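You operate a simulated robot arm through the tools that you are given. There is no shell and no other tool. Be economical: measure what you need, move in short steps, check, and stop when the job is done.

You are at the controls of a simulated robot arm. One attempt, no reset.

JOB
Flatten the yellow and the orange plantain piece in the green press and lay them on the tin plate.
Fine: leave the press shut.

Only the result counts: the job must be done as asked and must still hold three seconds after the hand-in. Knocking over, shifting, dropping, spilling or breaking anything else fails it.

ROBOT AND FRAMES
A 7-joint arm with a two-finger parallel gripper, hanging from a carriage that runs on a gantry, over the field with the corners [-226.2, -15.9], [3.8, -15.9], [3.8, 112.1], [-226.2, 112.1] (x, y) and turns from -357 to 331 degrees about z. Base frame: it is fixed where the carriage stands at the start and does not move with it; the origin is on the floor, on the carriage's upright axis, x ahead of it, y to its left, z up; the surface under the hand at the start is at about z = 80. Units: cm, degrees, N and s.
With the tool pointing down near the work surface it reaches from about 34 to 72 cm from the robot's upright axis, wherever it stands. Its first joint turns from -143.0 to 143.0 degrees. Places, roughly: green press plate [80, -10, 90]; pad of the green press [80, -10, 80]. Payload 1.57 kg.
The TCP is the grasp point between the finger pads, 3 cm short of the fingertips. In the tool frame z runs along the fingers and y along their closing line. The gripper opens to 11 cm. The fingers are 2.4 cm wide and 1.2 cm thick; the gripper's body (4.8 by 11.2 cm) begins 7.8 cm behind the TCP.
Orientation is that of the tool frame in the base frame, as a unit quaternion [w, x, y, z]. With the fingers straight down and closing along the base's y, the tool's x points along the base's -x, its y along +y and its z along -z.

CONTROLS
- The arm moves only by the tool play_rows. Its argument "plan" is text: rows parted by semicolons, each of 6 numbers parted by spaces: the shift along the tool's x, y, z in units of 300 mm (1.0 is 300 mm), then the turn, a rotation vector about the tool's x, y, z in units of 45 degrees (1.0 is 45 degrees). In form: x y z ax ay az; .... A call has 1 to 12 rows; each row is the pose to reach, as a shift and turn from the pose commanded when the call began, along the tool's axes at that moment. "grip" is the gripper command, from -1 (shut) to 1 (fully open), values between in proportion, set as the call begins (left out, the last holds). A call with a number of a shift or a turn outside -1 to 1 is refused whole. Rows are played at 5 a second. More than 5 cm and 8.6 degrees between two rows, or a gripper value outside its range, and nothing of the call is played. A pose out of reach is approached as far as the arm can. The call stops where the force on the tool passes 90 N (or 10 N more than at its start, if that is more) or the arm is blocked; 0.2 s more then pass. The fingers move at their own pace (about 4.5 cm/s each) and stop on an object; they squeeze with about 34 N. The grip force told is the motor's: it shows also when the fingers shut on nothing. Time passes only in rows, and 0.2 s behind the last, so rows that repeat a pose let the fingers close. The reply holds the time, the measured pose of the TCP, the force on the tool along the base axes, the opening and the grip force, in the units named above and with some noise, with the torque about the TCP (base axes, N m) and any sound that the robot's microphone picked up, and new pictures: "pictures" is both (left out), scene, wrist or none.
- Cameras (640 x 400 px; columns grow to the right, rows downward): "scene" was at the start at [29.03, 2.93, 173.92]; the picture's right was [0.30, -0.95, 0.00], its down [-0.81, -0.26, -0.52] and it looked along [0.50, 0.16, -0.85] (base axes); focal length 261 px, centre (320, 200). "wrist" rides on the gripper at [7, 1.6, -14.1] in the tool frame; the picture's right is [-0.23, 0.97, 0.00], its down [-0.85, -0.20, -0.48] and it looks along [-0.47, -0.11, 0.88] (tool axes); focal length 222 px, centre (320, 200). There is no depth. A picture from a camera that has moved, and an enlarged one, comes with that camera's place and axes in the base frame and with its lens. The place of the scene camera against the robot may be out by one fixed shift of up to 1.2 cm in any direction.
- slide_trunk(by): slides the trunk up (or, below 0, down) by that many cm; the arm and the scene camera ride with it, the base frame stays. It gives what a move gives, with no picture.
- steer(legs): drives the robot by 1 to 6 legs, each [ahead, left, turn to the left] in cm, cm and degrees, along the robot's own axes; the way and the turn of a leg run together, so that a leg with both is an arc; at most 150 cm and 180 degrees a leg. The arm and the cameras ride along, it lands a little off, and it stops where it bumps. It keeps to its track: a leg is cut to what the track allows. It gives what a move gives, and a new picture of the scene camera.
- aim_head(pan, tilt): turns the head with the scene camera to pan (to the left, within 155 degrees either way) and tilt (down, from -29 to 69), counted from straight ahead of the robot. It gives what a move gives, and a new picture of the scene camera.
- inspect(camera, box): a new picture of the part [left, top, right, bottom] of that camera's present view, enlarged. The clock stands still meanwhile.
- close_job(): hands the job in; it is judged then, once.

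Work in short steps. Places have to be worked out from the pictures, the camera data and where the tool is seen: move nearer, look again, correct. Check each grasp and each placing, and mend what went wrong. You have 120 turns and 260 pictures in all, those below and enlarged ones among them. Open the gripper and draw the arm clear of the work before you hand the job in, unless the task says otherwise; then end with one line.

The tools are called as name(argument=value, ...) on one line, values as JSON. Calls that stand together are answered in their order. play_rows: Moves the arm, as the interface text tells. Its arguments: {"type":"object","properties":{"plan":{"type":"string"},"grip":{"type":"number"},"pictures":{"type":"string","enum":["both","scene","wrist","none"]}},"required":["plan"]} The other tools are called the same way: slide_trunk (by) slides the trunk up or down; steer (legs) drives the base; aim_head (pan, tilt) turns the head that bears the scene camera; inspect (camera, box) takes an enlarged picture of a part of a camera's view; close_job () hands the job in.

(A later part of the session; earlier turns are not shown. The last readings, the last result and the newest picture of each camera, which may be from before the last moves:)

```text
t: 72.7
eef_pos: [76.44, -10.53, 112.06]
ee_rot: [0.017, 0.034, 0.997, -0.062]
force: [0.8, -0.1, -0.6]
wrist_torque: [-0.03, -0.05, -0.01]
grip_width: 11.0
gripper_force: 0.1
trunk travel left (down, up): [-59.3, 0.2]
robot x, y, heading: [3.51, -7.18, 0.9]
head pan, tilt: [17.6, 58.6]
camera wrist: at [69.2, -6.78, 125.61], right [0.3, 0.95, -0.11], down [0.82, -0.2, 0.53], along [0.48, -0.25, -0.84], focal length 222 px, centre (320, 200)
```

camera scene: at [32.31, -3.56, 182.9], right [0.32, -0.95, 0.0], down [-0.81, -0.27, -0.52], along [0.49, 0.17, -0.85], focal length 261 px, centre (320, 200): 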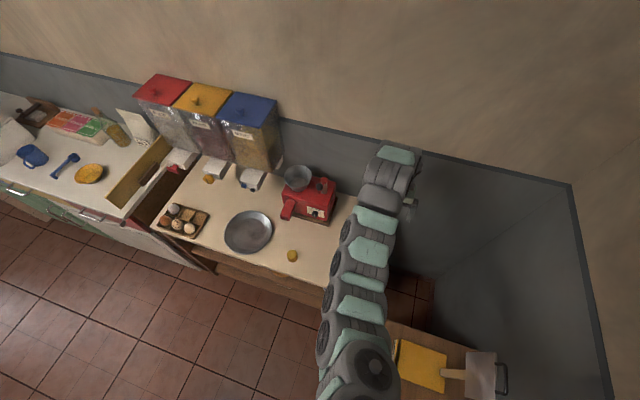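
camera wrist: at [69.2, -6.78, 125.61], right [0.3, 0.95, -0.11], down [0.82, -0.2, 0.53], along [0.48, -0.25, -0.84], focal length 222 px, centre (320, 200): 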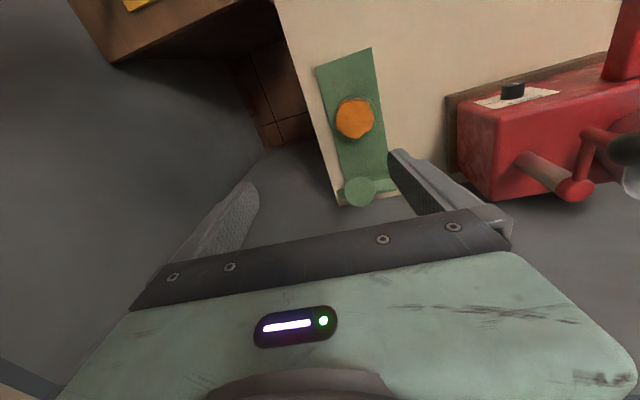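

The handle is free between the open fingers. Backing out straight with the base is safest.

steer(legs=[[-14, 0, 0]])

play_rows(plan="0 0 0 0.06 -0.02 0; 0 0 0 0.06 -0.02 0", pictures="wrist")

```text
t: 74.0
eef_pos: [62.5, -10.57, 112.1]
ee_rot: [0.016, 0.033, 0.997, -0.061]
force: [1.3, 0.3, 0.1]
wrist_torque: [-0.03, -0.04, -0.03]
grip_width: 10.98
gripper_force: 0.1
trunk travel left (down, up): [-59.3, 0.2]
robot x, y, heading: [-10.13, -7.24, 0.9]
head pan, tilt: [17.6, 58.6]
camera scene: at [18.43, -3.97, 182.92], right [0.31, -0.95, 0.0], down [-0.81, -0.27, -0.52], along [0.5, 0.16, -0.85], focal length 261 px, centre (320, 200)
```

scene: 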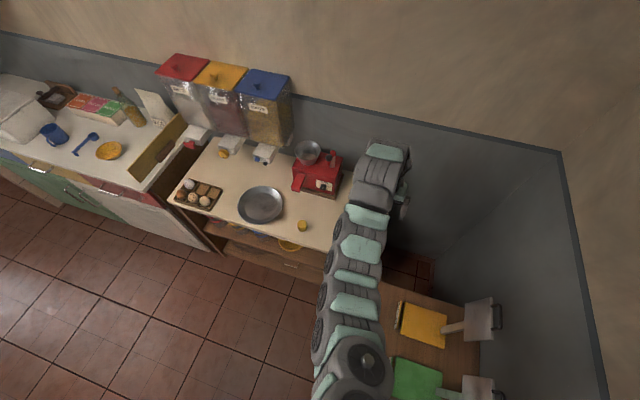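

```text
t: 74.6
eef_pos: [62.52, -10.67, 111.97]
ee_rot: [0.023, 0.034, 0.996, -0.085]
force: [-0.7, 0.0, 0.4]
wrist_torque: [0.03, 0.0, 0.0]
grip_width: 11.01
gripper_force: 0.1
trunk travel left (down, up): [-59.3, 0.2]
robot x, y, heading: [-10.61, -7.28, 0.5]
head pan, tilt: [17.6, 58.6]
camera wrist: at [55.12, -6.19, 125.29], right [0.29, 0.94, -0.15], down [0.82, -0.17, 0.55], along [0.49, -0.29, -0.82], focal length 222 px, centre (320, 200)
```

wrist: 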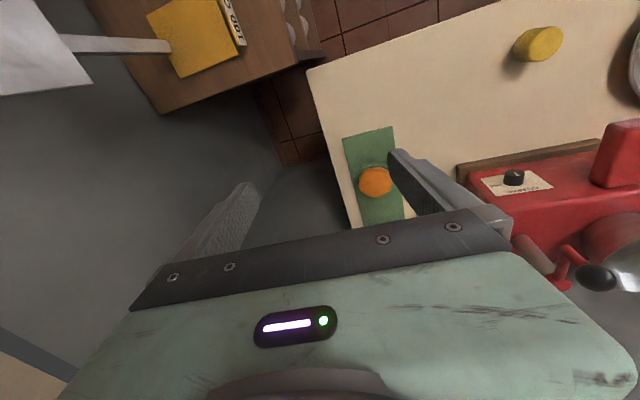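

I restore a clean orientation (25° forward tilt) and lower the hand in front of the press.

play_rows(plan="0.028 0.037 0.094 -0.058 -0.124 -0.01; 0.055 0.075 0.188 -0.116 -0.247 -0.019; 0.083 0.112 0.281 -0.174 -0.37 -0.028; 0.11 0.15 0.375 -0.232 -0.494 -0.038; 0.11 0.15 0.375 -0.232 -0.494 -0.038", pictures="both")

```text
t: 75.8
eef_pos: [59.99, -7.88, 100.07]
ee_rot: [0.217, -0.001, 0.976, 0.0]
force: [0.3, 0.1, 0.2]
wrist_torque: [-0.03, -0.03, 0.03]
grip_width: 11.01
gripper_force: 0.0
trunk travel left (down, up): [-59.3, 0.2]
robot x, y, heading: [-10.33, -7.27, 0.7]
head pan, tilt: [17.6, 58.6]
camera scene: at [18.43, -3.97, 182.92], right [0.31, -0.95, 0.0], down [-0.81, -0.27, -0.52], along [0.49, 0.16, -0.85], focal length 261 px, centre (320, 200)
camera wrist: at [47.67, -6.33, 109.92], right [0.2, 0.97, 0.1], down [0.57, -0.2, 0.8], along [0.79, -0.11, -0.6], focal length 222 px, centre (320, 200)
```

scene: 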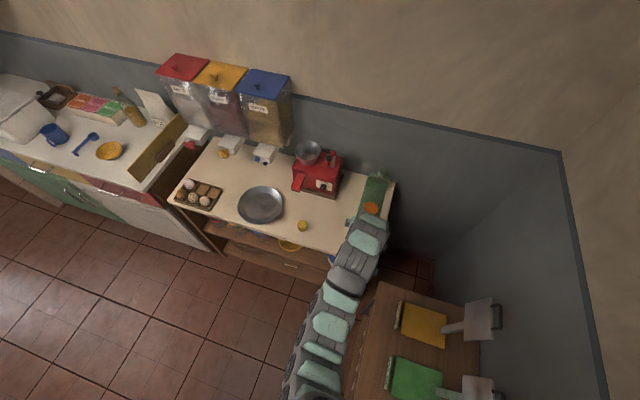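
wrist: 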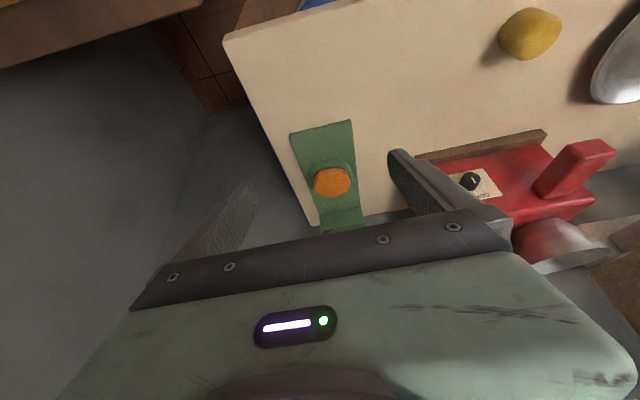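

Disc centre ≈(77.4, -8.0). Drive forward 13.5 cm at this height (well below-left of the raised handle).

steer(legs=[[13.5, 0, -0.6]])

inspect(camera="wrist", box=[0, 0, 640, 400])

```text
t: 77.1
eef_pos: [73.4, -8.63, 100.05]
ee_rot: [0.217, 0.004, 0.976, -0.001]
force: [0.6, -0.5, 0.5]
wrist_torque: [-0.01, 0.02, -0.04]
grip_width: 11.0
gripper_force: 0.0
trunk travel left (down, up): [-59.3, 0.2]
robot x, y, heading: [3.05, -7.07, 0.4]
head pan, tilt: [17.6, 58.6]
camera scene: at [31.93, -4.16, 182.92], right [0.31, -0.95, 0.0], down [-0.81, -0.26, -0.52], along [0.5, 0.16, -0.85], focal length 261 px, centre (320, 200)
```

scene: 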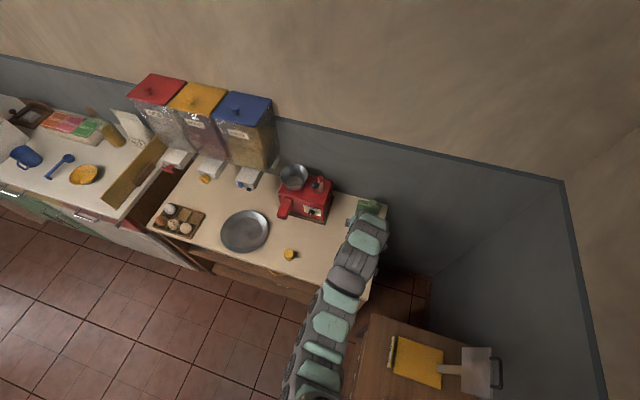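

```text
1.00 times, centred on (320, 200) of wrist (not enlarged: the box is as wide or as high as the picture)
camera zoom: at [61.14, -6.83, 109.92], right [0.21, 0.97, 0.1], down [0.57, -0.2, 0.8], along [0.79, -0.12, -0.6], focal length 222 px, centre (320, 200)
```

zoom: 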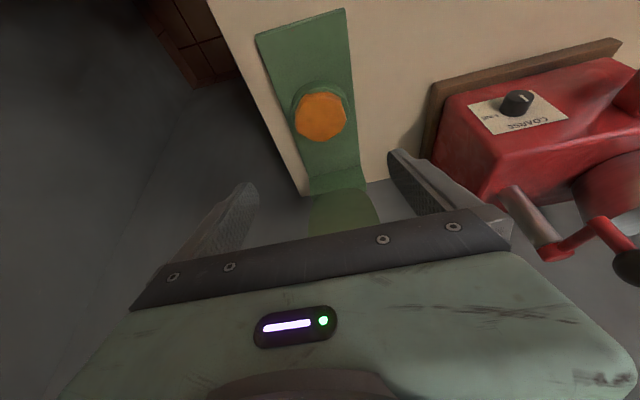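

I lower the open fingers around the disc, stopping 2 cm short.

play_rows(plan="0.022 0.006 0.13 0 0 0; 0.044 0.012 0.26 0 0 0; 0.0655 0.018 0.392 0 0 0; 0.0655 0.018 0.392 0 0 0", pictures="wrist")

```text
t: 78.1
eef_pos: [76.89, -8.03, 88.59]
ee_rot: [0.217, 0.005, 0.976, -0.001]
force: [-0.6, 0.0, 0.0]
wrist_torque: [0.0, 0.01, 0.02]
grip_width: 10.98
gripper_force: 0.0
trunk travel left (down, up): [-59.3, 0.2]
robot x, y, heading: [2.58, -7.29, 0.3]
head pan, tilt: [17.6, 58.6]
camera wrist: at [64.49, -6.33, 98.45], right [0.21, 0.97, 0.1], down [0.57, -0.2, 0.8], along [0.79, -0.12, -0.6], focal length 222 px, centre (320, 200)
```

wrist: 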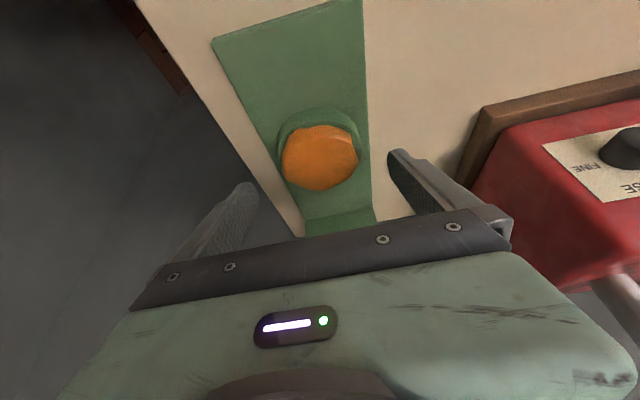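

play_rows(plan="0.017 0.002 0.028 0 0 0; 0.0335 0.003 0.056 0 0 0; 0.0335 0.003 0.056 0 0 0", pictures="none")

play_rows(plan="0 0 0 0 0 0; 0 0 0 0 0 0; 0 0 0 0 0 0; 0 0 0 0 0 0", grip=-1, pictures="wrist")

```text
t: 78.9
eef_pos: [76.47, -7.94, 86.56]
ee_rot: [0.216, 0.004, 0.976, 0.0]
force: [-0.1, -0.1, -0.4]
wrist_torque: [0.04, -0.02, 0.0]
grip_width: 11.0
gripper_force: 0.1
trunk travel left (down, up): [-59.3, 0.2]
robot x, y, heading: [2.63, -6.96, 0.2]
head pan, tilt: [17.6, 58.6]
```

```text
t: 79.9
eef_pos: [76.51, -8.08, 86.58]
ee_rot: [0.216, 0.005, 0.976, -0.001]
force: [-0.1, 0.2, 0.6]
wrist_torque: [-0.02, 0.04, -0.02]
grip_width: 6.4
gripper_force: 24.1
trunk travel left (down, up): [-59.3, 0.2]
robot x, y, heading: [3.02, -6.96, 0.1]
head pan, tilt: [17.6, 58.6]
camera wrist: at [64.24, -6.23, 96.49], right [0.21, 0.97, 0.1], down [0.57, -0.2, 0.79], along [0.79, -0.12, -0.6], focal length 222 px, centre (320, 200)
```

wrist: 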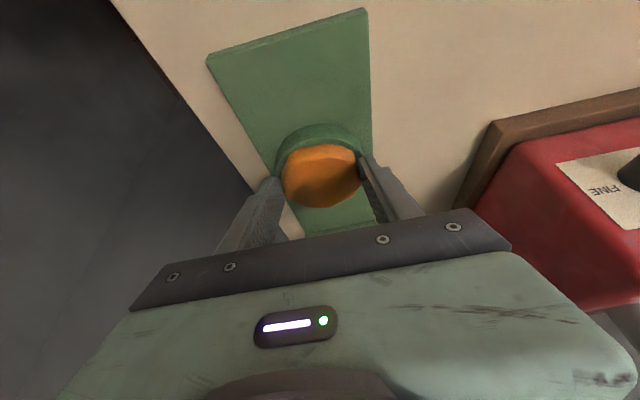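

Gripped at 6.4 cm. I lift slowly 4 cm and check that the disc comes along.

play_rows(plan="-0.014 0 -0.03 0 0 0; -0.028 0 -0.06 0 0 0; -0.042 0 -0.09 0 0 0; -0.056 0 -0.12 0 0 0; -0.056 0 -0.12 0 0 0", pictures="wrist")

```text
t: 81.1
eef_pos: [76.5, -7.92, 90.59]
ee_rot: [0.216, 0.004, 0.976, 0.0]
force: [-0.2, -0.3, -0.8]
wrist_torque: [-0.01, 0.05, -0.02]
grip_width: 6.4
gripper_force: 34.0
trunk travel left (down, up): [-59.3, 0.2]
robot x, y, heading: [2.61, -7.22, 0.0]
head pan, tilt: [17.6, 58.6]
camera wrist: at [64.15, -6.19, 100.45], right [0.21, 0.97, 0.1], down [0.57, -0.2, 0.79], along [0.79, -0.12, -0.6], focal length 222 px, centre (320, 200)
```

wrist: 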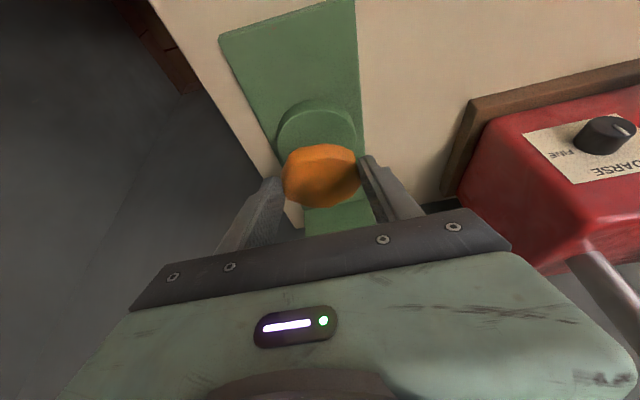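

The disc is held. Back out, raise 6 cm, and drive left to the tin plate.

steer(legs=[[-14, 0, 0]])

play_rows(plan="-0.042 0 -0.09 0 0 0; -0.085 0 -0.181 0 0 0; -0.085 0 -0.181 0 0 0", pictures="none")

steer(legs=[[0, 46, 0]])

inspect(camera="wrist", box=[0, 0, 640, 400])

```text
t: 82.5
eef_pos: [62.48, -7.99, 90.59]
ee_rot: [0.216, 0.004, 0.976, -0.001]
force: [-0.1, 0.4, -0.1]
wrist_torque: [0.0, 0.03, 0.04]
grip_width: 6.39
gripper_force: 34.3
trunk travel left (down, up): [-59.3, 0.2]
robot x, y, heading: [-11.35, -6.89, 0.4]
head pan, tilt: [17.6, 58.6]
camera scene: at [17.94, -4.19, 182.92], right [0.31, -0.95, 0.0], down [-0.81, -0.26, -0.52], along [0.5, 0.16, -0.85], focal length 261 px, centre (320, 200)
```

scene: 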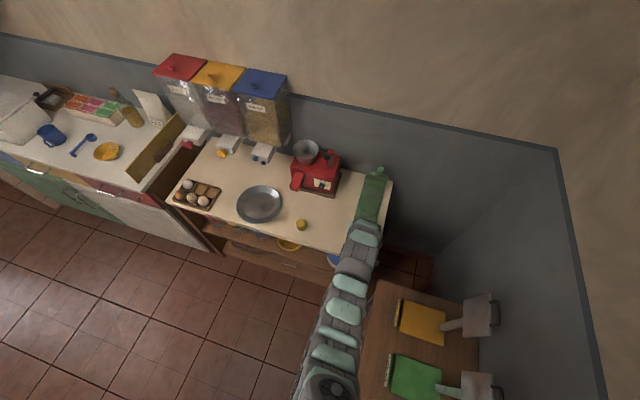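

```text
t: 83.3
eef_pos: [62.49, -8.02, 96.56]
ee_rot: [0.217, 0.005, 0.976, -0.001]
force: [0.1, 0.6, -1.3]
wrist_torque: [0.0, 0.0, -0.03]
grip_width: 6.39
gripper_force: 34.8
trunk travel left (down, up): [-59.3, 0.2]
robot x, y, heading: [-10.91, -7.2, 0.6]
head pan, tilt: [17.6, 58.6]
```

```text
t: 86.0
eef_pos: [62.29, 38.49, 96.52]
ee_rot: [0.216, 0.002, 0.976, -0.001]
force: [0.3, 0.3, -0.2]
wrist_torque: [0.0, 0.0, 0.01]
grip_width: 6.34
gripper_force: 33.7
trunk travel left (down, up): [-59.3, 0.2]
robot x, y, heading: [-11.18, 39.02, 0.5]
head pan, tilt: [17.6, 58.6]
camera scene: at [17.7, 42.08, 182.92], right [0.31, -0.95, 0.0], down [-0.81, -0.26, -0.52], along [0.5, 0.16, -0.85], focal length 261 px, centre (320, 200)
```

scene: 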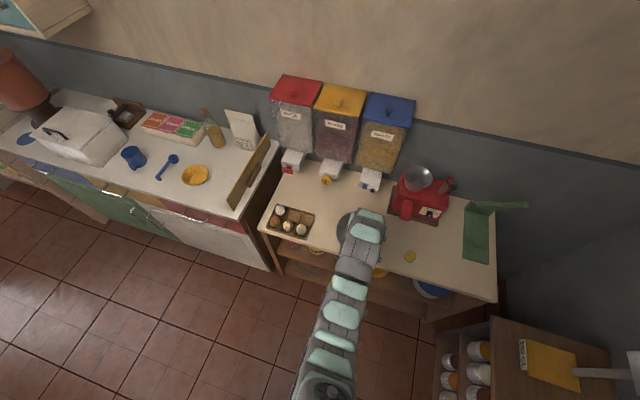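

```text
1.00 times, centred on (320, 200) of wrist (not enlarged: the box is as wide or as high as the picture)
camera zoom: at [49.93, 40.15, 106.46], right [0.21, 0.97, 0.1], down [0.57, -0.2, 0.8], along [0.79, -0.11, -0.6], focal length 222 px, centre (320, 200)
```

zoom: 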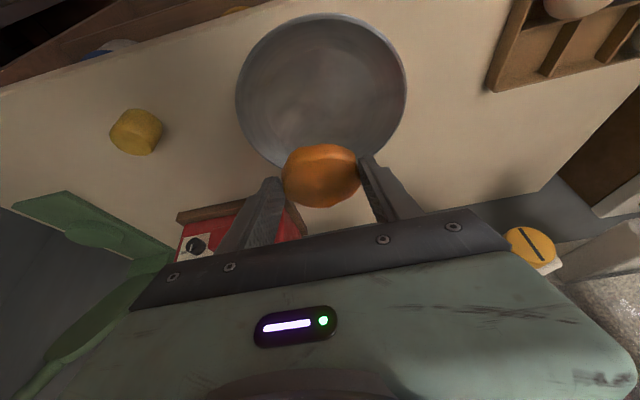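

Plate centre ≈(66.3, 40), radius ~10. I'll put the orange on its far half (x≈70). Drive 6.5 ahead, 1.5 left, then descend.

steer(legs=[[6.5, 1.5, 0]])

play_rows(plan="0.047 0 0.1 0 0 0; 0.094 0 0.2 0 0 0; 0.127 0 0.272 0 0 0; 0.127 0 0.272 0 0 0", pictures="wrist")

```text
t: 87.0
eef_pos: [68.56, 39.98, 96.63]
ee_rot: [0.216, 0.003, 0.976, -0.001]
force: [0.4, -0.8, -1.3]
wrist_torque: [-0.01, 0.01, 0.01]
grip_width: 6.35
gripper_force: 34.1
trunk travel left (down, up): [-59.3, 0.2]
robot x, y, heading: [-4.74, 40.47, 0.3]
head pan, tilt: [17.6, 58.6]
camera scene: at [24.11, 43.61, 182.92], right [0.31, -0.95, 0.0], down [-0.81, -0.26, -0.52], along [0.5, 0.16, -0.85], focal length 261 px, centre (320, 200)
```

scene: 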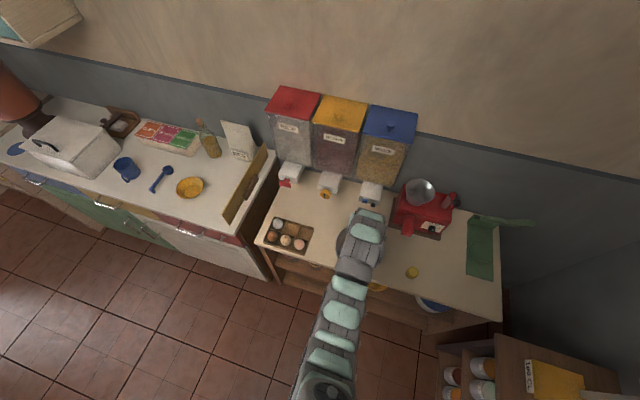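

```text
t: 88.0
eef_pos: [68.65, 40.04, 87.67]
ee_rot: [0.217, 0.002, 0.976, -0.001]
force: [-0.2, 0.6, -0.2]
wrist_torque: [-0.01, 0.01, 0.01]
grip_width: 6.37
gripper_force: 33.8
trunk travel left (down, up): [-59.3, 0.2]
robot x, y, heading: [-4.76, 40.39, 0.2]
head pan, tilt: [17.6, 58.6]
camera wrist: at [56.37, 41.7, 97.46], right [0.21, 0.97, 0.1], down [0.57, -0.2, 0.8], along [0.79, -0.11, -0.6], focal length 222 px, centre (320, 200)
```

wrist: 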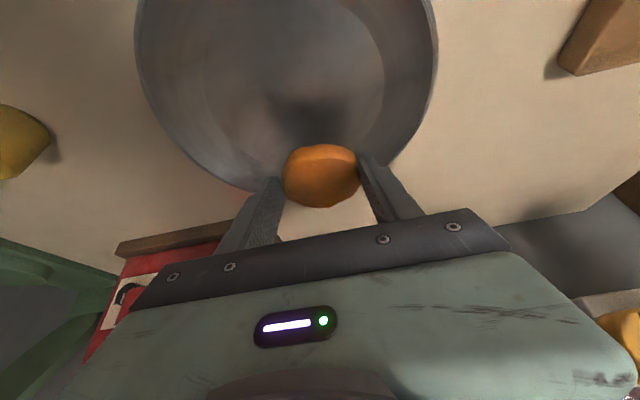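

The disc is over the far half of the plate. Lower gently to contact.

play_rows(plan="0.014 0 0.03 0 0 0; 0.025 0 0.054 0 0 0; 0.032 0 0.069 0 0 0; 0.037 0 0.079 0 0 0; 0.037 0 0.079 0 0 0", pictures="wrist")

```text
t: 89.2
eef_pos: [68.6, 40.05, 85.04]
ee_rot: [0.217, 0.002, 0.976, 0.0]
force: [0.3, -0.2, -0.5]
wrist_torque: [0.02, 0.02, 0.01]
grip_width: 6.35
gripper_force: 33.7
trunk travel left (down, up): [-59.3, 0.2]
robot x, y, heading: [-4.7, 40.58, 0.5]
head pan, tilt: [17.6, 58.6]
camera wrist: at [56.28, 41.71, 94.84], right [0.21, 0.97, 0.1], down [0.57, -0.2, 0.79], along [0.79, -0.11, -0.6], focal length 222 px, centre (320, 200)
```

wrist: 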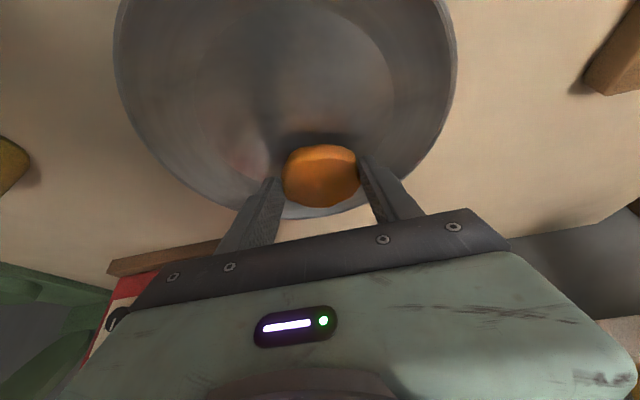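

play_rows(plan="0.018 0 0.004 0 0 0; 0.022 0 0.013 0 0 0; 0.026 0 0.022 0 0 0; 0.026 0 0.022 0 0 0", pictures="wrist")

```text
t: 90.2
eef_pos: [68.3, 40.08, 84.18]
ee_rot: [0.217, 0.003, 0.976, -0.001]
force: [-5.6, 0.2, 10.1]
wrist_torque: [-0.01, -0.32, 0.03]
grip_width: 6.38
gripper_force: 34.1
trunk travel left (down, up): [-59.3, 0.2]
robot x, y, heading: [-4.93, 40.77, 0.5]
head pan, tilt: [17.6, 58.6]
camera wrist: at [55.95, 41.71, 94.01], right [0.21, 0.97, 0.1], down [0.57, -0.2, 0.8], along [0.79, -0.11, -0.6], focal length 222 px, centre (320, 200)
```

wrist: 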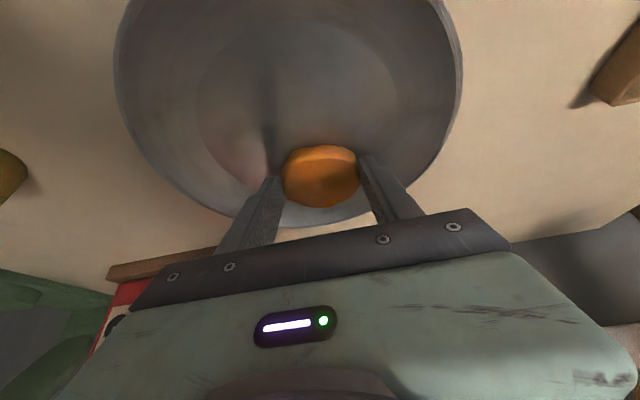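

Contact, probably the far edge on the rim slope. I raise slightly, move 1 cm nearer, and lower again.

play_rows(plan="-0.006 0 -0.013 0 0 0; 0.024 0 -0.027 0 0 0; 0.03 0 -0.014 0 0 0; 0.034 0 -0.005 0 0 0; 0.036 0 0 0 0 0; 0.036 0 0 0 0 0", pictures="none")

```text
t: 91.6
eef_pos: [67.63, 40.01, 83.89]
ee_rot: [0.22, 0.002, 0.975, 0.0]
force: [-8.8, 0.2, 36.4]
wrist_torque: [-0.01, -0.4, 0.09]
grip_width: 6.4
gripper_force: 33.9
trunk travel left (down, up): [-59.3, 0.2]
robot x, y, heading: [-4.7, 40.7, 0.4]
head pan, tilt: [17.6, 58.6]
```

Firm on the bottom. Ease off 3 mm, release.

play_rows(plan="-0.004 0 -0.009 0 0 0; -0.004 0 -0.009 0 0 0", pictures="none")

play_rows(plan="0 0 0 0 0 0; 0 0 0 0 0 0; 0 0 0 0 0 0", grip=0.55, pictures="none")

play_rows(plan="-0.056 0 -0.12 0 0 0; -0.112 0 -0.24 0 0 0; -0.15 0 -0.36 0 0 0; -0.15 0 -0.36 0 0 0", pictures="wrist")

```text
t: 92.2
eef_pos: [67.38, 39.93, 83.99]
ee_rot: [0.217, 0.002, 0.976, 0.0]
force: [5.0, -0.3, 9.5]
wrist_torque: [0.03, -0.57, 0.01]
grip_width: 6.36
gripper_force: 33.9
trunk travel left (down, up): [-59.3, 0.2]
robot x, y, heading: [-4.68, 40.92, 0.2]
head pan, tilt: [17.6, 58.6]
```

```text
t: 93.0
eef_pos: [67.31, 39.95, 83.92]
ee_rot: [0.216, 0.003, 0.976, -0.001]
force: [-0.6, 0.5, 0.6]
wrist_torque: [0.02, -0.01, -0.02]
grip_width: 8.54
gripper_force: 0.1
trunk travel left (down, up): [-59.3, 0.2]
robot x, y, heading: [-4.9, 40.56, 0.4]
head pan, tilt: [17.6, 58.6]
```

```text
t: 94.0
eef_pos: [66.68, 39.77, 95.62]
ee_rot: [0.216, 0.001, 0.976, 0.0]
force: [-0.2, 0.5, -0.7]
wrist_torque: [-0.03, 0.0, 0.02]
grip_width: 8.54
gripper_force: 0.0
trunk travel left (down, up): [-59.3, 0.2]
robot x, y, heading: [-5.15, 40.36, 0.6]
head pan, tilt: [17.6, 58.6]
camera wrist: at [54.43, 41.61, 105.5], right [0.21, 0.97, 0.1], down [0.57, -0.2, 0.79], along [0.79, -0.11, -0.6], focal length 222 px, centre (320, 200)
```

wrist: 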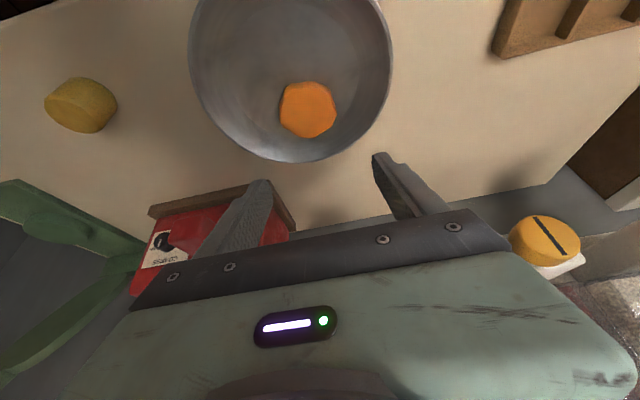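

Orange lies on the plate. Next the yellow piece: drive right and back over it.

steer(legs=[[-8, -21.5, 0]])

play_rows(plan="0.01 0 0.05 0 0 0; 0.02 0 0.1 0 0 0", grip=1, pictures="wrist")

```text
t: 95.8
eef_pos: [58.82, 18.52, 95.61]
ee_rot: [0.216, 0.003, 0.976, 0.0]
force: [-0.6, -0.3, -0.4]
wrist_torque: [-0.01, -0.02, 0.02]
grip_width: 8.51
gripper_force: 0.1
trunk travel left (down, up): [-59.3, 0.2]
robot x, y, heading: [-12.67, 19.04, 0.2]
head pan, tilt: [17.6, 58.6]
camera scene: at [16.27, 22.2, 182.92], right [0.31, -0.95, 0.0], down [-0.81, -0.26, -0.52], along [0.5, 0.16, -0.85], focal length 261 px, centre (320, 200)
```

scene: 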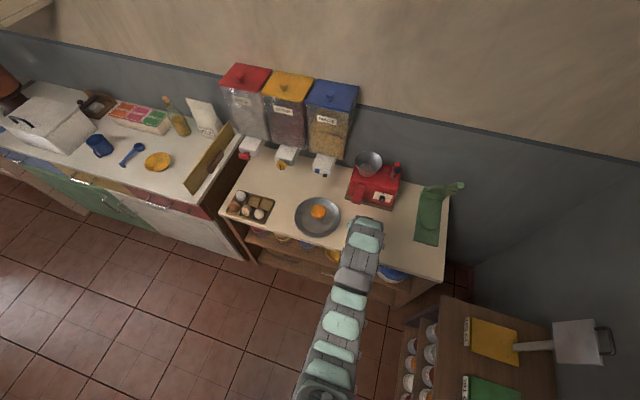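

```text
t: 96.4
eef_pos: [59.63, 18.52, 92.59]
ee_rot: [0.216, 0.004, 0.976, -0.001]
force: [0.0, -0.1, -0.4]
wrist_torque: [-0.03, 0.01, 0.01]
grip_width: 11.0
gripper_force: 0.0
trunk travel left (down, up): [-59.3, 0.2]
robot x, y, heading: [-12.52, 19.4, 0.7]
head pan, tilt: [17.6, 58.6]
camera wrist: at [47.35, 20.12, 102.57], right [0.21, 0.97, 0.1], down [0.57, -0.2, 0.8], along [0.79, -0.11, -0.6], focal length 222 px, centre (320, 200)
```

wrist: 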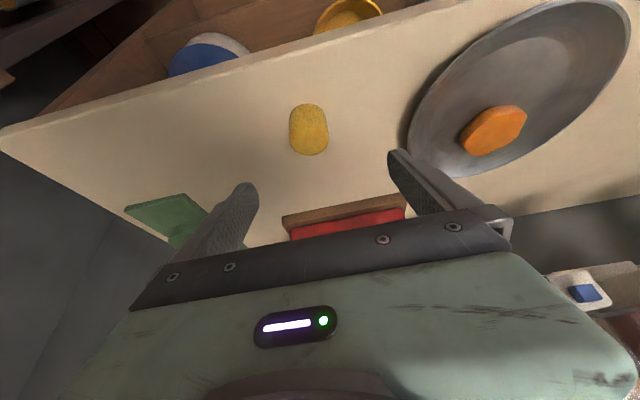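

Yellow piece at ≈(61.4, 18.0). Descend around it and close.

play_rows(plan="0.027 -0.008 0.095 0 0 0; 0.053 -0.017 0.19 0 0 0; 0.079 -0.017 0.277 0 0 0; 0.079 -0.017 0.277 0 0 0", pictures="wrist")

play_rows(plan="0 0 0 0 0 0; 0 0 0 0 0 0; 0 0 0 0 0 0; 0 0 0 0 0 0; 0 0 0 0 0 0", grip=-1, pictures="wrist")

```text
t: 97.4
eef_pos: [60.95, 17.85, 84.14]
ee_rot: [0.217, 0.003, 0.976, -0.001]
force: [1.1, -0.7, -0.7]
wrist_torque: [-0.04, -0.01, 0.04]
grip_width: 10.99
gripper_force: 0.1
trunk travel left (down, up): [-59.3, 0.2]
robot x, y, heading: [-12.74, 19.09, 0.4]
head pan, tilt: [17.6, 58.6]
camera wrist: at [48.7, 19.54, 93.96], right [0.21, 0.97, 0.1], down [0.57, -0.2, 0.8], along [0.79, -0.11, -0.6], focal length 222 px, centre (320, 200)
```

wrist: 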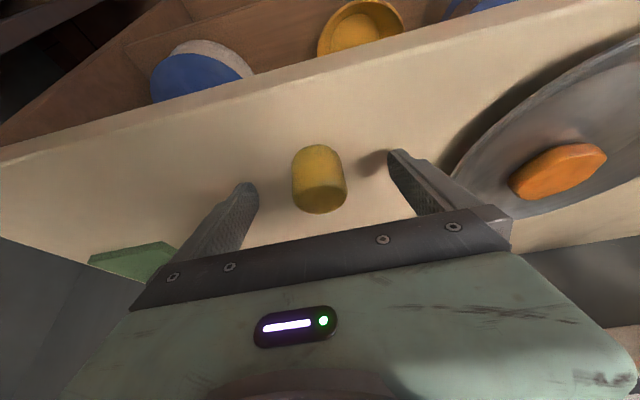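

```text
t: 98.6
eef_pos: [61.02, 17.76, 84.12]
ee_rot: [0.217, 0.003, 0.976, 0.0]
force: [0.6, -0.6, 0.3]
wrist_torque: [-0.03, 0.02, 0.03]
grip_width: 3.93
gripper_force: 20.4
trunk travel left (down, up): [-59.3, 0.2]
robot x, y, heading: [-12.42, 18.82, 0.3]
head pan, tilt: [17.6, 58.6]
camera wrist: at [48.68, 19.53, 93.96], right [0.21, 0.97, 0.1], down [0.57, -0.2, 0.8], along [0.79, -0.11, -0.6], focal length 222 px, centre (320, 200)
```

wrist: 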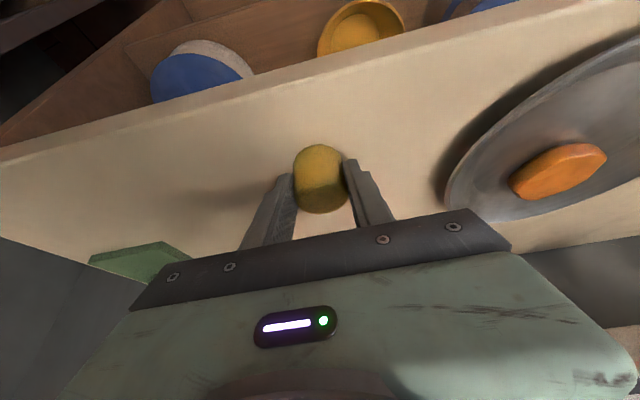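

Held. Lift 10 cm, drive right to the press line, then forward.

play_rows(plan="-0.047 0 -0.1 0 0 0; -0.094 0 -0.2 0 0 0; -0.141 0 -0.302 0 0 0; -0.141 0 -0.302 0 0 0", pictures="none")

steer(legs=[[0, -25.8, 0], [13, 0, 0]])

inspect(camera="wrist", box=[0, 0, 640, 400])

```text
t: 99.6
eef_pos: [61.04, 18.13, 94.09]
ee_rot: [0.216, 0.003, 0.976, -0.001]
force: [-0.1, -0.2, -0.5]
wrist_torque: [0.01, -0.01, -0.03]
grip_width: 3.9
gripper_force: 34.4
trunk travel left (down, up): [-59.3, 0.2]
robot x, y, heading: [-12.61, 19.0, 0.4]
head pan, tilt: [17.6, 58.6]
```

```text
t: 102.3
eef_pos: [73.99, -7.62, 94.17]
ee_rot: [0.216, 0.003, 0.976, 0.0]
force: [-0.6, -0.4, -1.5]
wrist_torque: [0.01, 0.02, 0.03]
grip_width: 3.87
gripper_force: 34.6
trunk travel left (down, up): [-59.3, 0.2]
robot x, y, heading: [-0.23, -6.63, 0.5]
head pan, tilt: [17.6, 58.6]
camera scene: at [29.37, -3.48, 182.92], right [0.31, -0.95, 0.0], down [-0.81, -0.26, -0.52], along [0.5, 0.16, -0.85], focal length 261 px, centre (320, 200)
```

scene: 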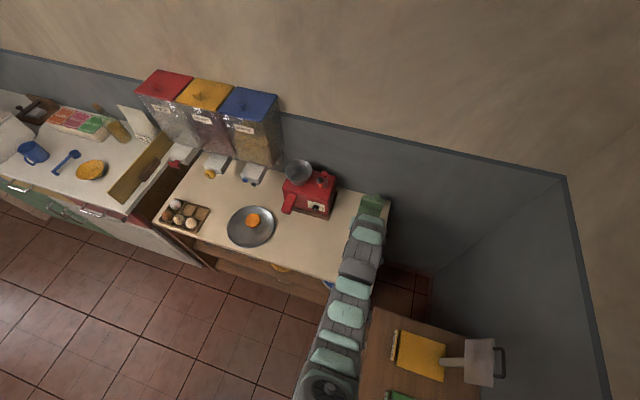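

```text
1.00 times, centred on (320, 200) of wrist (not enlarged: the box is as wide or as high as the picture)
camera zoom: at [61.72, -5.89, 103.94], right [0.21, 0.97, 0.1], down [0.57, -0.2, 0.8], along [0.79, -0.11, -0.6], focal length 222 px, centre (320, 200)
```

zoom: 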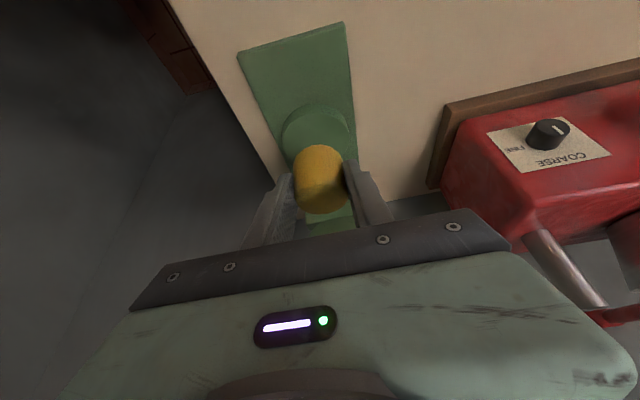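

Forward 3.2 cm more, then lower to just above the pad.

steer(legs=[[3.2, 0, 0]])

play_rows(plan="0.04 -0.007 0.09 0 0 0; 0.082 -0.013 0.175 0 0 0; 0.082 -0.013 0.175 0 0 0", pictures="wrist")

```text
t: 103.1
eef_pos: [77.18, -7.53, 94.07]
ee_rot: [0.216, 0.003, 0.976, -0.001]
force: [0.3, 0.3, -1.7]
wrist_torque: [0.03, 0.03, 0.01]
grip_width: 3.91
gripper_force: 33.7
trunk travel left (down, up): [-59.3, 0.2]
robot x, y, heading: [3.5, -6.91, 0.4]
head pan, tilt: [17.6, 58.6]
camera scene: at [32.56, -3.45, 182.92], right [0.31, -0.95, 0.0], down [-0.81, -0.26, -0.52], along [0.5, 0.16, -0.85], focal length 261 px, centre (320, 200)
```

scene: 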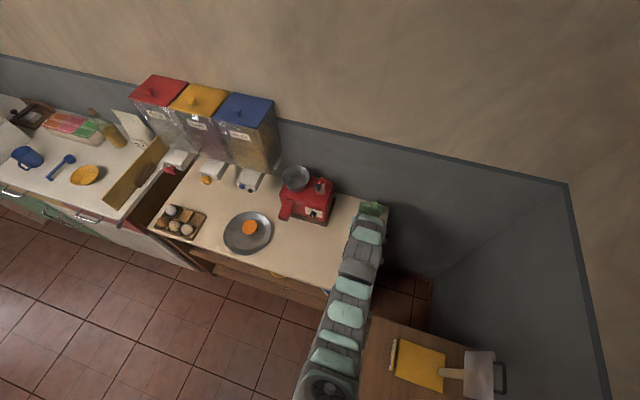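

```text
t: 103.9
eef_pos: [77.12, -7.91, 88.34]
ee_rot: [0.217, 0.002, 0.976, -0.001]
force: [-0.7, -0.3, -1.0]
wrist_torque: [0.0, -0.01, -0.02]
grip_width: 3.9
gripper_force: 34.0
trunk travel left (down, up): [-59.3, 0.2]
robot x, y, heading: [3.75, -6.4, 0.6]
head pan, tilt: [17.6, 58.6]
camera wrist: at [64.94, -6.25, 98.17], right [0.21, 0.97, 0.1], down [0.57, -0.2, 0.8], along [0.79, -0.11, -0.6], focal length 222 px, centre (320, 200)
```

wrist: 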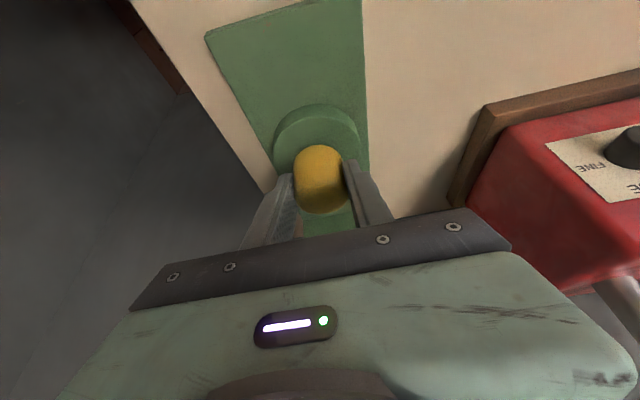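

Centred. Lower the last ~1.4 cm, watching force.

play_rows(plan="0.007 0 0.015 0 0 0; 0.014 0 0.03 0 0 0; 0.019 0 0.04 0 0 0; 0.019 0 0.04 0 0 0", pictures="none")

```text
t: 104.9
eef_pos: [77.26, -7.93, 87.12]
ee_rot: [0.218, 0.003, 0.976, -0.001]
force: [-5.7, -0.7, 13.1]
wrist_torque: [-0.25, 0.2, -0.08]
grip_width: 3.89
gripper_force: 33.4
trunk travel left (down, up): [-59.3, 0.2]
robot x, y, heading: [3.81, -6.46, 0.4]
head pan, tilt: [17.6, 58.6]
```

Contact at 13 N. Release and withdraw up along the fingers, then back.

play_rows(plan="-0.002 0 -0.004 0 0 0; -0.002 0 -0.004 0 0 0; -0.002 0 -0.004 0 0 0; -0.002 0 -0.004 0 0 0", grip=0.4, pictures="none")

play_rows(plan="0 0 -0.1 0 0 0; 0 0 -0.2 0 0 0; 0.1 0 -0.25 0 0 0; 0.1 0 -0.25 0 0 0", pictures="wrist")

```text
t: 105.9
eef_pos: [77.28, -8.02, 87.09]
ee_rot: [0.216, 0.003, 0.976, -0.001]
force: [-0.1, 0.0, -0.1]
wrist_torque: [0.0, 0.0, -0.03]
grip_width: 7.69
gripper_force: 0.0
trunk travel left (down, up): [-59.3, 0.2]
robot x, y, heading: [4.08, -6.47, 0.4]
head pan, tilt: [17.6, 58.6]
```

```text
t: 106.9
eef_pos: [71.36, -7.9, 92.62]
ee_rot: [0.217, 0.003, 0.976, -0.001]
force: [-0.9, -0.8, 0.2]
wrist_torque: [-0.02, -0.04, -0.02]
grip_width: 7.7
gripper_force: 0.0
trunk travel left (down, up): [-59.3, 0.2]
robot x, y, heading: [3.41, -6.48, 0.5]
head pan, tilt: [17.6, 58.6]
camera wrist: at [59.03, -6.26, 102.52], right [0.21, 0.97, 0.1], down [0.57, -0.2, 0.8], along [0.79, -0.11, -0.6], focal length 222 px, centre (320, 200)
```

wrist: 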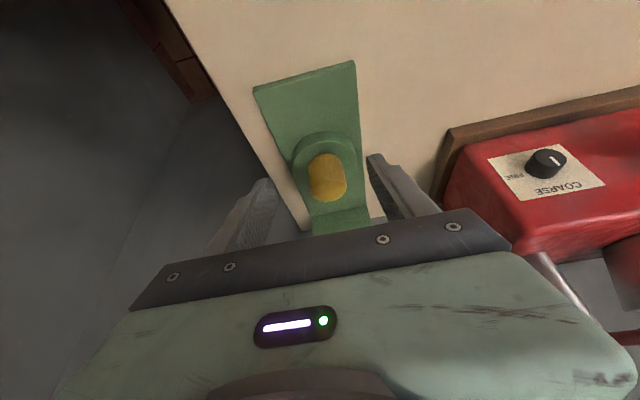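

Yellow stands on the pad. I go up in front of the raised handle with a 45° tilt.

play_rows(plan="0.074 0 -0.134 0 -0.1 0; 0.147 0 -0.267 0 -0.2 0; 0.081 0 -0.408 0 -0.3 0; 0.015 0 -0.549 0 -0.37 0; -0.05 0 -0.69 0 -0.444 0; -0.171 0 -0.634 0 -0.444 0; -0.292 0 -0.577 0 -0.444 0; -0.292 0 -0.577 0 -0.444 0", pictures="both")

```text
t: 108.7
eef_pos: [71.98, -8.01, 112.03]
ee_rot: [0.383, 0.002, 0.924, -0.001]
force: [-0.7, -0.1, -0.2]
wrist_torque: [0.02, 0.0, 0.01]
grip_width: 7.7
gripper_force: 0.1
trunk travel left (down, up): [-59.3, 0.2]
robot x, y, heading: [3.3, -6.27, 0.3]
head pan, tilt: [17.6, 58.6]
camera scene: at [32.56, -3.45, 182.92], right [0.31, -0.95, 0.0], down [-0.81, -0.26, -0.52], along [0.5, 0.16, -0.85], focal length 261 px, centre (320, 200)
camera wrist: at [57.07, -6.15, 117.18], right [0.17, 0.97, 0.16], down [0.27, -0.2, 0.94], along [0.95, -0.11, -0.29], focal length 222 px, centre (320, 200)
```

scene: 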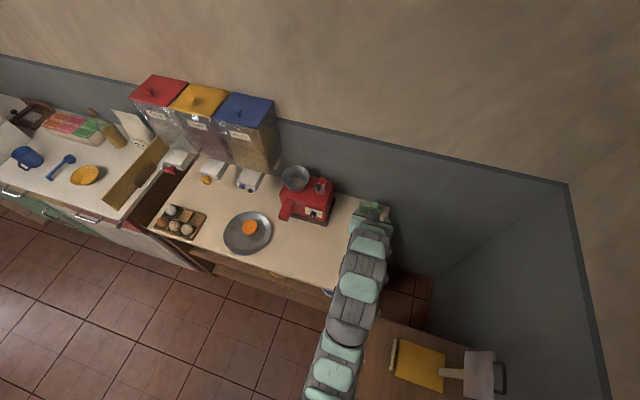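
wrist: 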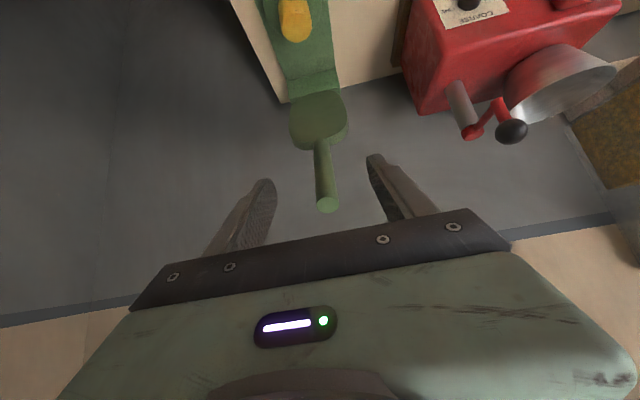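

Handle tip ≈(80.8, -8.2, 110.7). I move in to straddle it and close.

play_rows(plan="-0.047 0 0.105 0 0 0; -0.094 0 0.21 0 0 0; -0.141 -0.004 0.316 0 0 0; -0.141 -0.004 0.316 0 0 0", pictures="wrist")

```text
t: 109.7
eef_pos: [81.67, -8.05, 108.33]
ee_rot: [0.383, 0.002, 0.924, -0.001]
force: [-0.4, -0.2, 0.3]
wrist_torque: [0.0, -0.01, -0.02]
grip_width: 7.72
gripper_force: 0.2
trunk travel left (down, up): [-59.3, 0.2]
robot x, y, heading: [3.48, -6.73, 0.4]
head pan, tilt: [17.6, 58.6]
camera wrist: at [66.77, -6.31, 113.44], right [0.16, 0.97, 0.16], down [0.26, -0.2, 0.94], along [0.95, -0.11, -0.29], focal length 222 px, centre (320, 200)
```

wrist: 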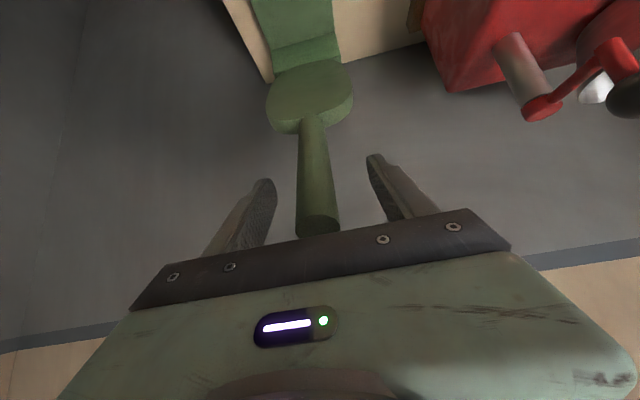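

Straddled. Close, then pull the handle down along the arc to ~22°.

play_rows(plan="0 -0.005 0 0 0 0; 0 -0.005 0 0 0 0; 0 -0.005 0 0 0 0; 0 -0.005 0 0 0 0; 0 -0.005 0 0 0 0", grip=-1, pictures="none")

```text
t: 110.9
eef_pos: [81.67, -7.91, 108.38]
ee_rot: [0.383, 0.001, 0.924, 0.0]
force: [-0.1, 10.1, 0.6]
wrist_torque: [-0.25, -0.11, -0.31]
grip_width: 2.19
gripper_force: 29.8
trunk travel left (down, up): [-59.3, 0.2]
robot x, y, heading: [3.37, -6.59, 0.5]
head pan, tilt: [17.6, 58.6]
```

play_rows(plan="0.0806 0 -0.0217 0 0 0; 0.1586 0 -0.0361 0 0 0; 0.2376 0 -0.0438 0 0 0; 0.317 0 -0.0445 0 0 0; 0.396 0 -0.0377 0 0 0; 0.4745 0 -0.0252 0 0 0; 0.5515 0 -0.0047 0 0 0; 0.6253 0 0.0219 0 0 0; 0.6253 0 0.0219 0 0 0", pictures="wrist")

```text
t: 112.9
eef_pos: [69.11, -7.82, 94.8]
ee_rot: [0.384, 0.002, 0.924, 0.001]
force: [13.3, 14.1, -1.5]
wrist_torque: [0.33, -1.14, 0.27]
grip_width: 2.17
gripper_force: 34.7
trunk travel left (down, up): [-59.3, 0.2]
robot x, y, heading: [3.44, -6.36, 0.3]
head pan, tilt: [17.6, 58.6]
camera wrist: at [54.15, -6.22, 99.72], right [0.16, 0.97, 0.16], down [0.26, -0.2, 0.94], along [0.95, -0.11, -0.29], focal length 222 px, centre (320, 200)
```

wrist: 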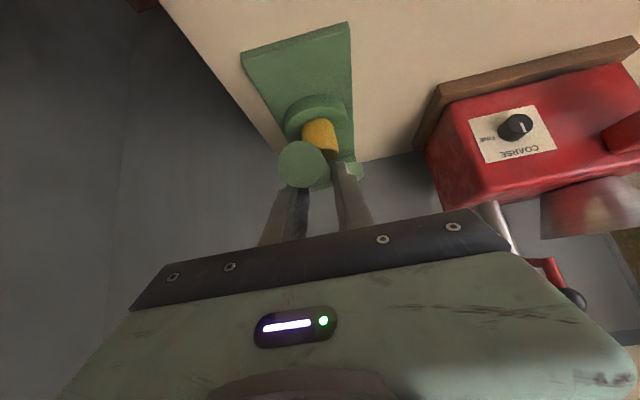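

Piece still upright. Release the handle, lift off, turn the tool vertical above the handle.

play_rows(plan="0 0 0 0 0 0; 0 0 0 0 0 0; 0 0 0 0 0 0; 0 0 -0.1 0 0 0; 0 0 -0.2 0 0.15 0; -0.036 0 -0.222 0 0.32 0; -0.072 0 -0.245 0 0.49 0; -0.108 0 -0.267 0 0.66 0; -0.144 0 -0.29 0 0.83 0; -0.144 0 -0.29 0 1 0; -0.144 0 -0.29 0 1 0", grip=0.2, pictures="both")

```text
t: 115.3
eef_pos: [65.73, -8.16, 103.88]
ee_rot: [0.0, 0.002, 1.0, 0.0]
force: [0.1, 0.3, -0.5]
wrist_torque: [-0.02, -0.01, -0.02]
grip_width: 6.6
gripper_force: 0.0
out of reach, approached as far as the arm can: row 9
trunk travel left (down, up): [-59.3, 0.2]
robot x, y, heading: [3.76, -6.76, 0.2]
head pan, tilt: [17.6, 58.6]
camera scene: at [32.56, -3.43, 182.92], right [0.31, -0.95, 0.0], down [-0.81, -0.26, -0.52], along [0.5, 0.16, -0.85], focal length 261 px, centre (320, 200)
camera wrist: at [58.73, -6.44, 117.96], right [0.23, 0.97, 0.0], down [0.85, -0.2, 0.48], along [0.47, -0.11, -0.88], focal length 222 px, centre (320, 200)
```

scene: 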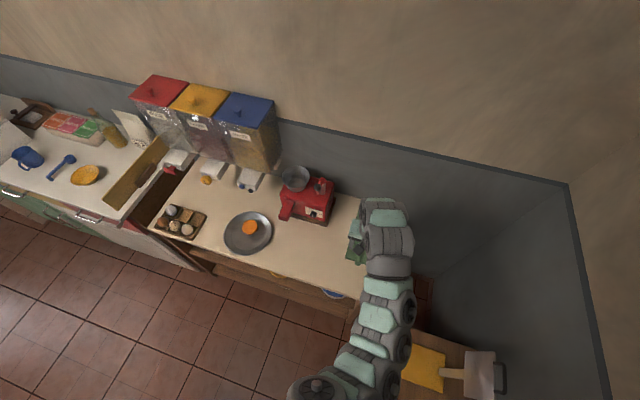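
wrist: 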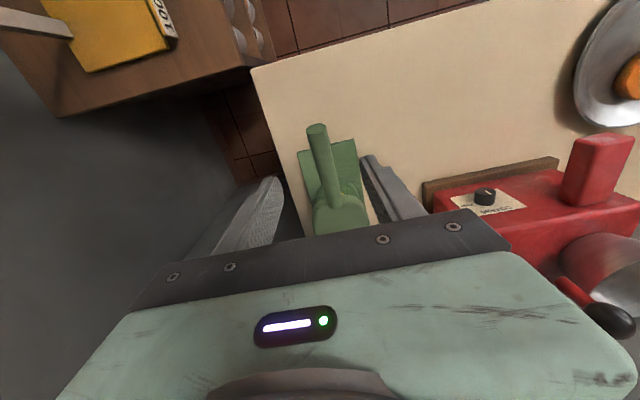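

Handle tip near (63.5, -8, 92). Shut fingers and lower onto the handle at x≈65.

play_rows(plan="0.024 0.005 0 0 0 0; 0.024 0.005 0 0 0 0; 0.024 0.007 0 0 0 0; 0.024 0.007 0.07 0 0 0; 0.024 0.007 0.14 0 0 0; 0.024 0.007 0.2 0 0 0; 0.024 0.007 0.24 0 0 0; 0.024 0.007 0.28 0 0 0; 0.024 0.007 0.31 0 0 0; 0.024 0.007 0.33 0 0 0", grip=-1, pictures="wrist")

```text
t: 117.4
eef_pos: [65.96, -7.93, 95.44]
ee_rot: [0.009, 0.002, 1.0, 0.0]
force: [-14.9, -0.2, 62.8]
wrist_torque: [0.05, 1.16, -0.03]
grip_width: 0.02
gripper_force: 21.1
trunk travel left (down, up): [-59.3, 0.2]
robot x, y, heading: [3.41, -6.91, 0.3]
head pan, tilt: [17.6, 58.6]
stopped in row 10: the force on the tool passed its limit at 113 N (the readings are from after the stop); the commanded pose is now the measured one
camera wrist: at [58.69, -6.3, 109.46], right [0.23, 0.97, 0.0], down [0.85, -0.2, 0.49], along [0.48, -0.11, -0.87], focal length 222 px, centre (320, 200)
```

wrist: 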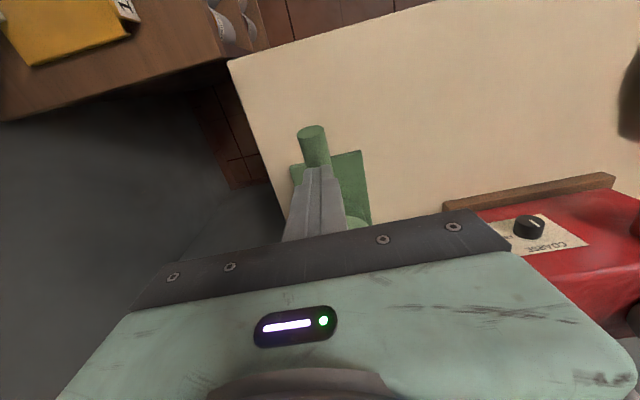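

Contact with the handle. Now push slowly.

play_rows(plan="0.005 0 0.006 0 0 0; 0.01 0 0.014 0 0 0; 0.012 0 0.024 0 0 0; 0.014 0 0.034 0 0 0; 0.016 0 0.046 0 0 0; 0.018 0 0.058 0 0 0; 0.02 0 0.072 0 0 0; 0.022 0 0.086 0 0 0; 0.024 0 0.1 0 0 0; 0.025 0 0.115 0 0 0; 0.026 0 0.13 0 0 0; 0.026 0 0.145 0 0 0", pictures="wrist")

```text
t: 120.0
eef_pos: [64.65, -7.98, 90.62]
ee_rot: [0.004, 0.001, 1.0, 0.0]
force: [-1.3, -0.2, -0.7]
wrist_torque: [-0.01, 0.01, 0.02]
grip_width: 0.03
gripper_force: 21.2
trunk travel left (down, up): [-59.3, 0.2]
robot x, y, heading: [3.63, -6.23, 0.3]
head pan, tilt: [17.6, 58.6]
camera wrist: at [57.55, -6.29, 104.66], right [0.23, 0.97, 0.0], down [0.85, -0.2, 0.49], along [0.47, -0.11, -0.87], focal length 222 px, centre (320, 200)
```

wrist: 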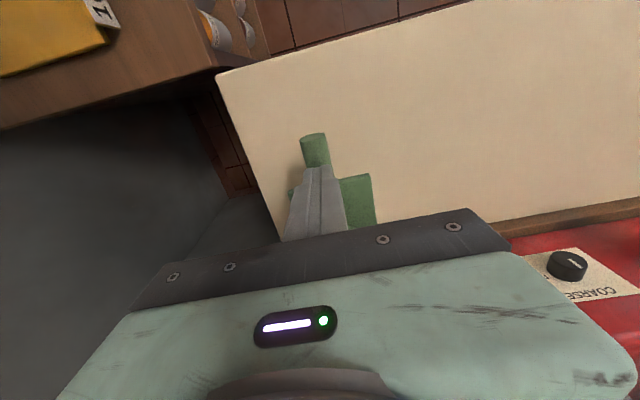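

Going down; continue to the stop at ~89.6.

play_rows(plan="0 0 0.01 0 0 0; 0 0 0.02 0 0 0; 0 0 0.03 0 0 0; 0 0 0.04 0 0 0; 0 0 0.05 0 0 0; 0 0 0.06 0 0 0", pictures="none")

play_rows(plan="0.06 0 -0.15 0 0 0; 0.12 0 -0.28 0 -0.1 0; 0.2 0 -0.28 0 -0.2 0; 0.28 0 -0.3 0 -0.36 0; 0.36 0 -0.3 0 -0.5 0; 0.36 0 -0.3 0 -0.5 0", pictures="none")

```text
t: 121.2
eef_pos: [64.7, -7.85, 89.55]
ee_rot: [0.004, 0.001, 1.0, 0.0]
force: [-27.4, 1.3, 58.5]
wrist_torque: [0.05, 1.02, -0.08]
grip_width: 0.01
gripper_force: 21.5
trunk travel left (down, up): [-59.3, 0.2]
robot x, y, heading: [3.08, -6.68, 0.5]
head pan, tilt: [17.6, 58.6]
stopped in row 6: the force on the tool passed its limit at 99 N (the readings are from after the stop); the commanded pose is now the measured one
```

```text
t: 122.6
eef_pos: [53.69, -7.93, 98.25]
ee_rot: [0.2, 0.002, 0.98, -0.001]
force: [-0.4, 0.4, 0.5]
wrist_torque: [0.03, 0.02, 0.03]
grip_width: 0.0
gripper_force: 21.5
trunk travel left (down, up): [-59.3, 0.2]
robot x, y, heading: [3.7, -6.46, 0.1]
head pan, tilt: [17.6, 58.6]
```

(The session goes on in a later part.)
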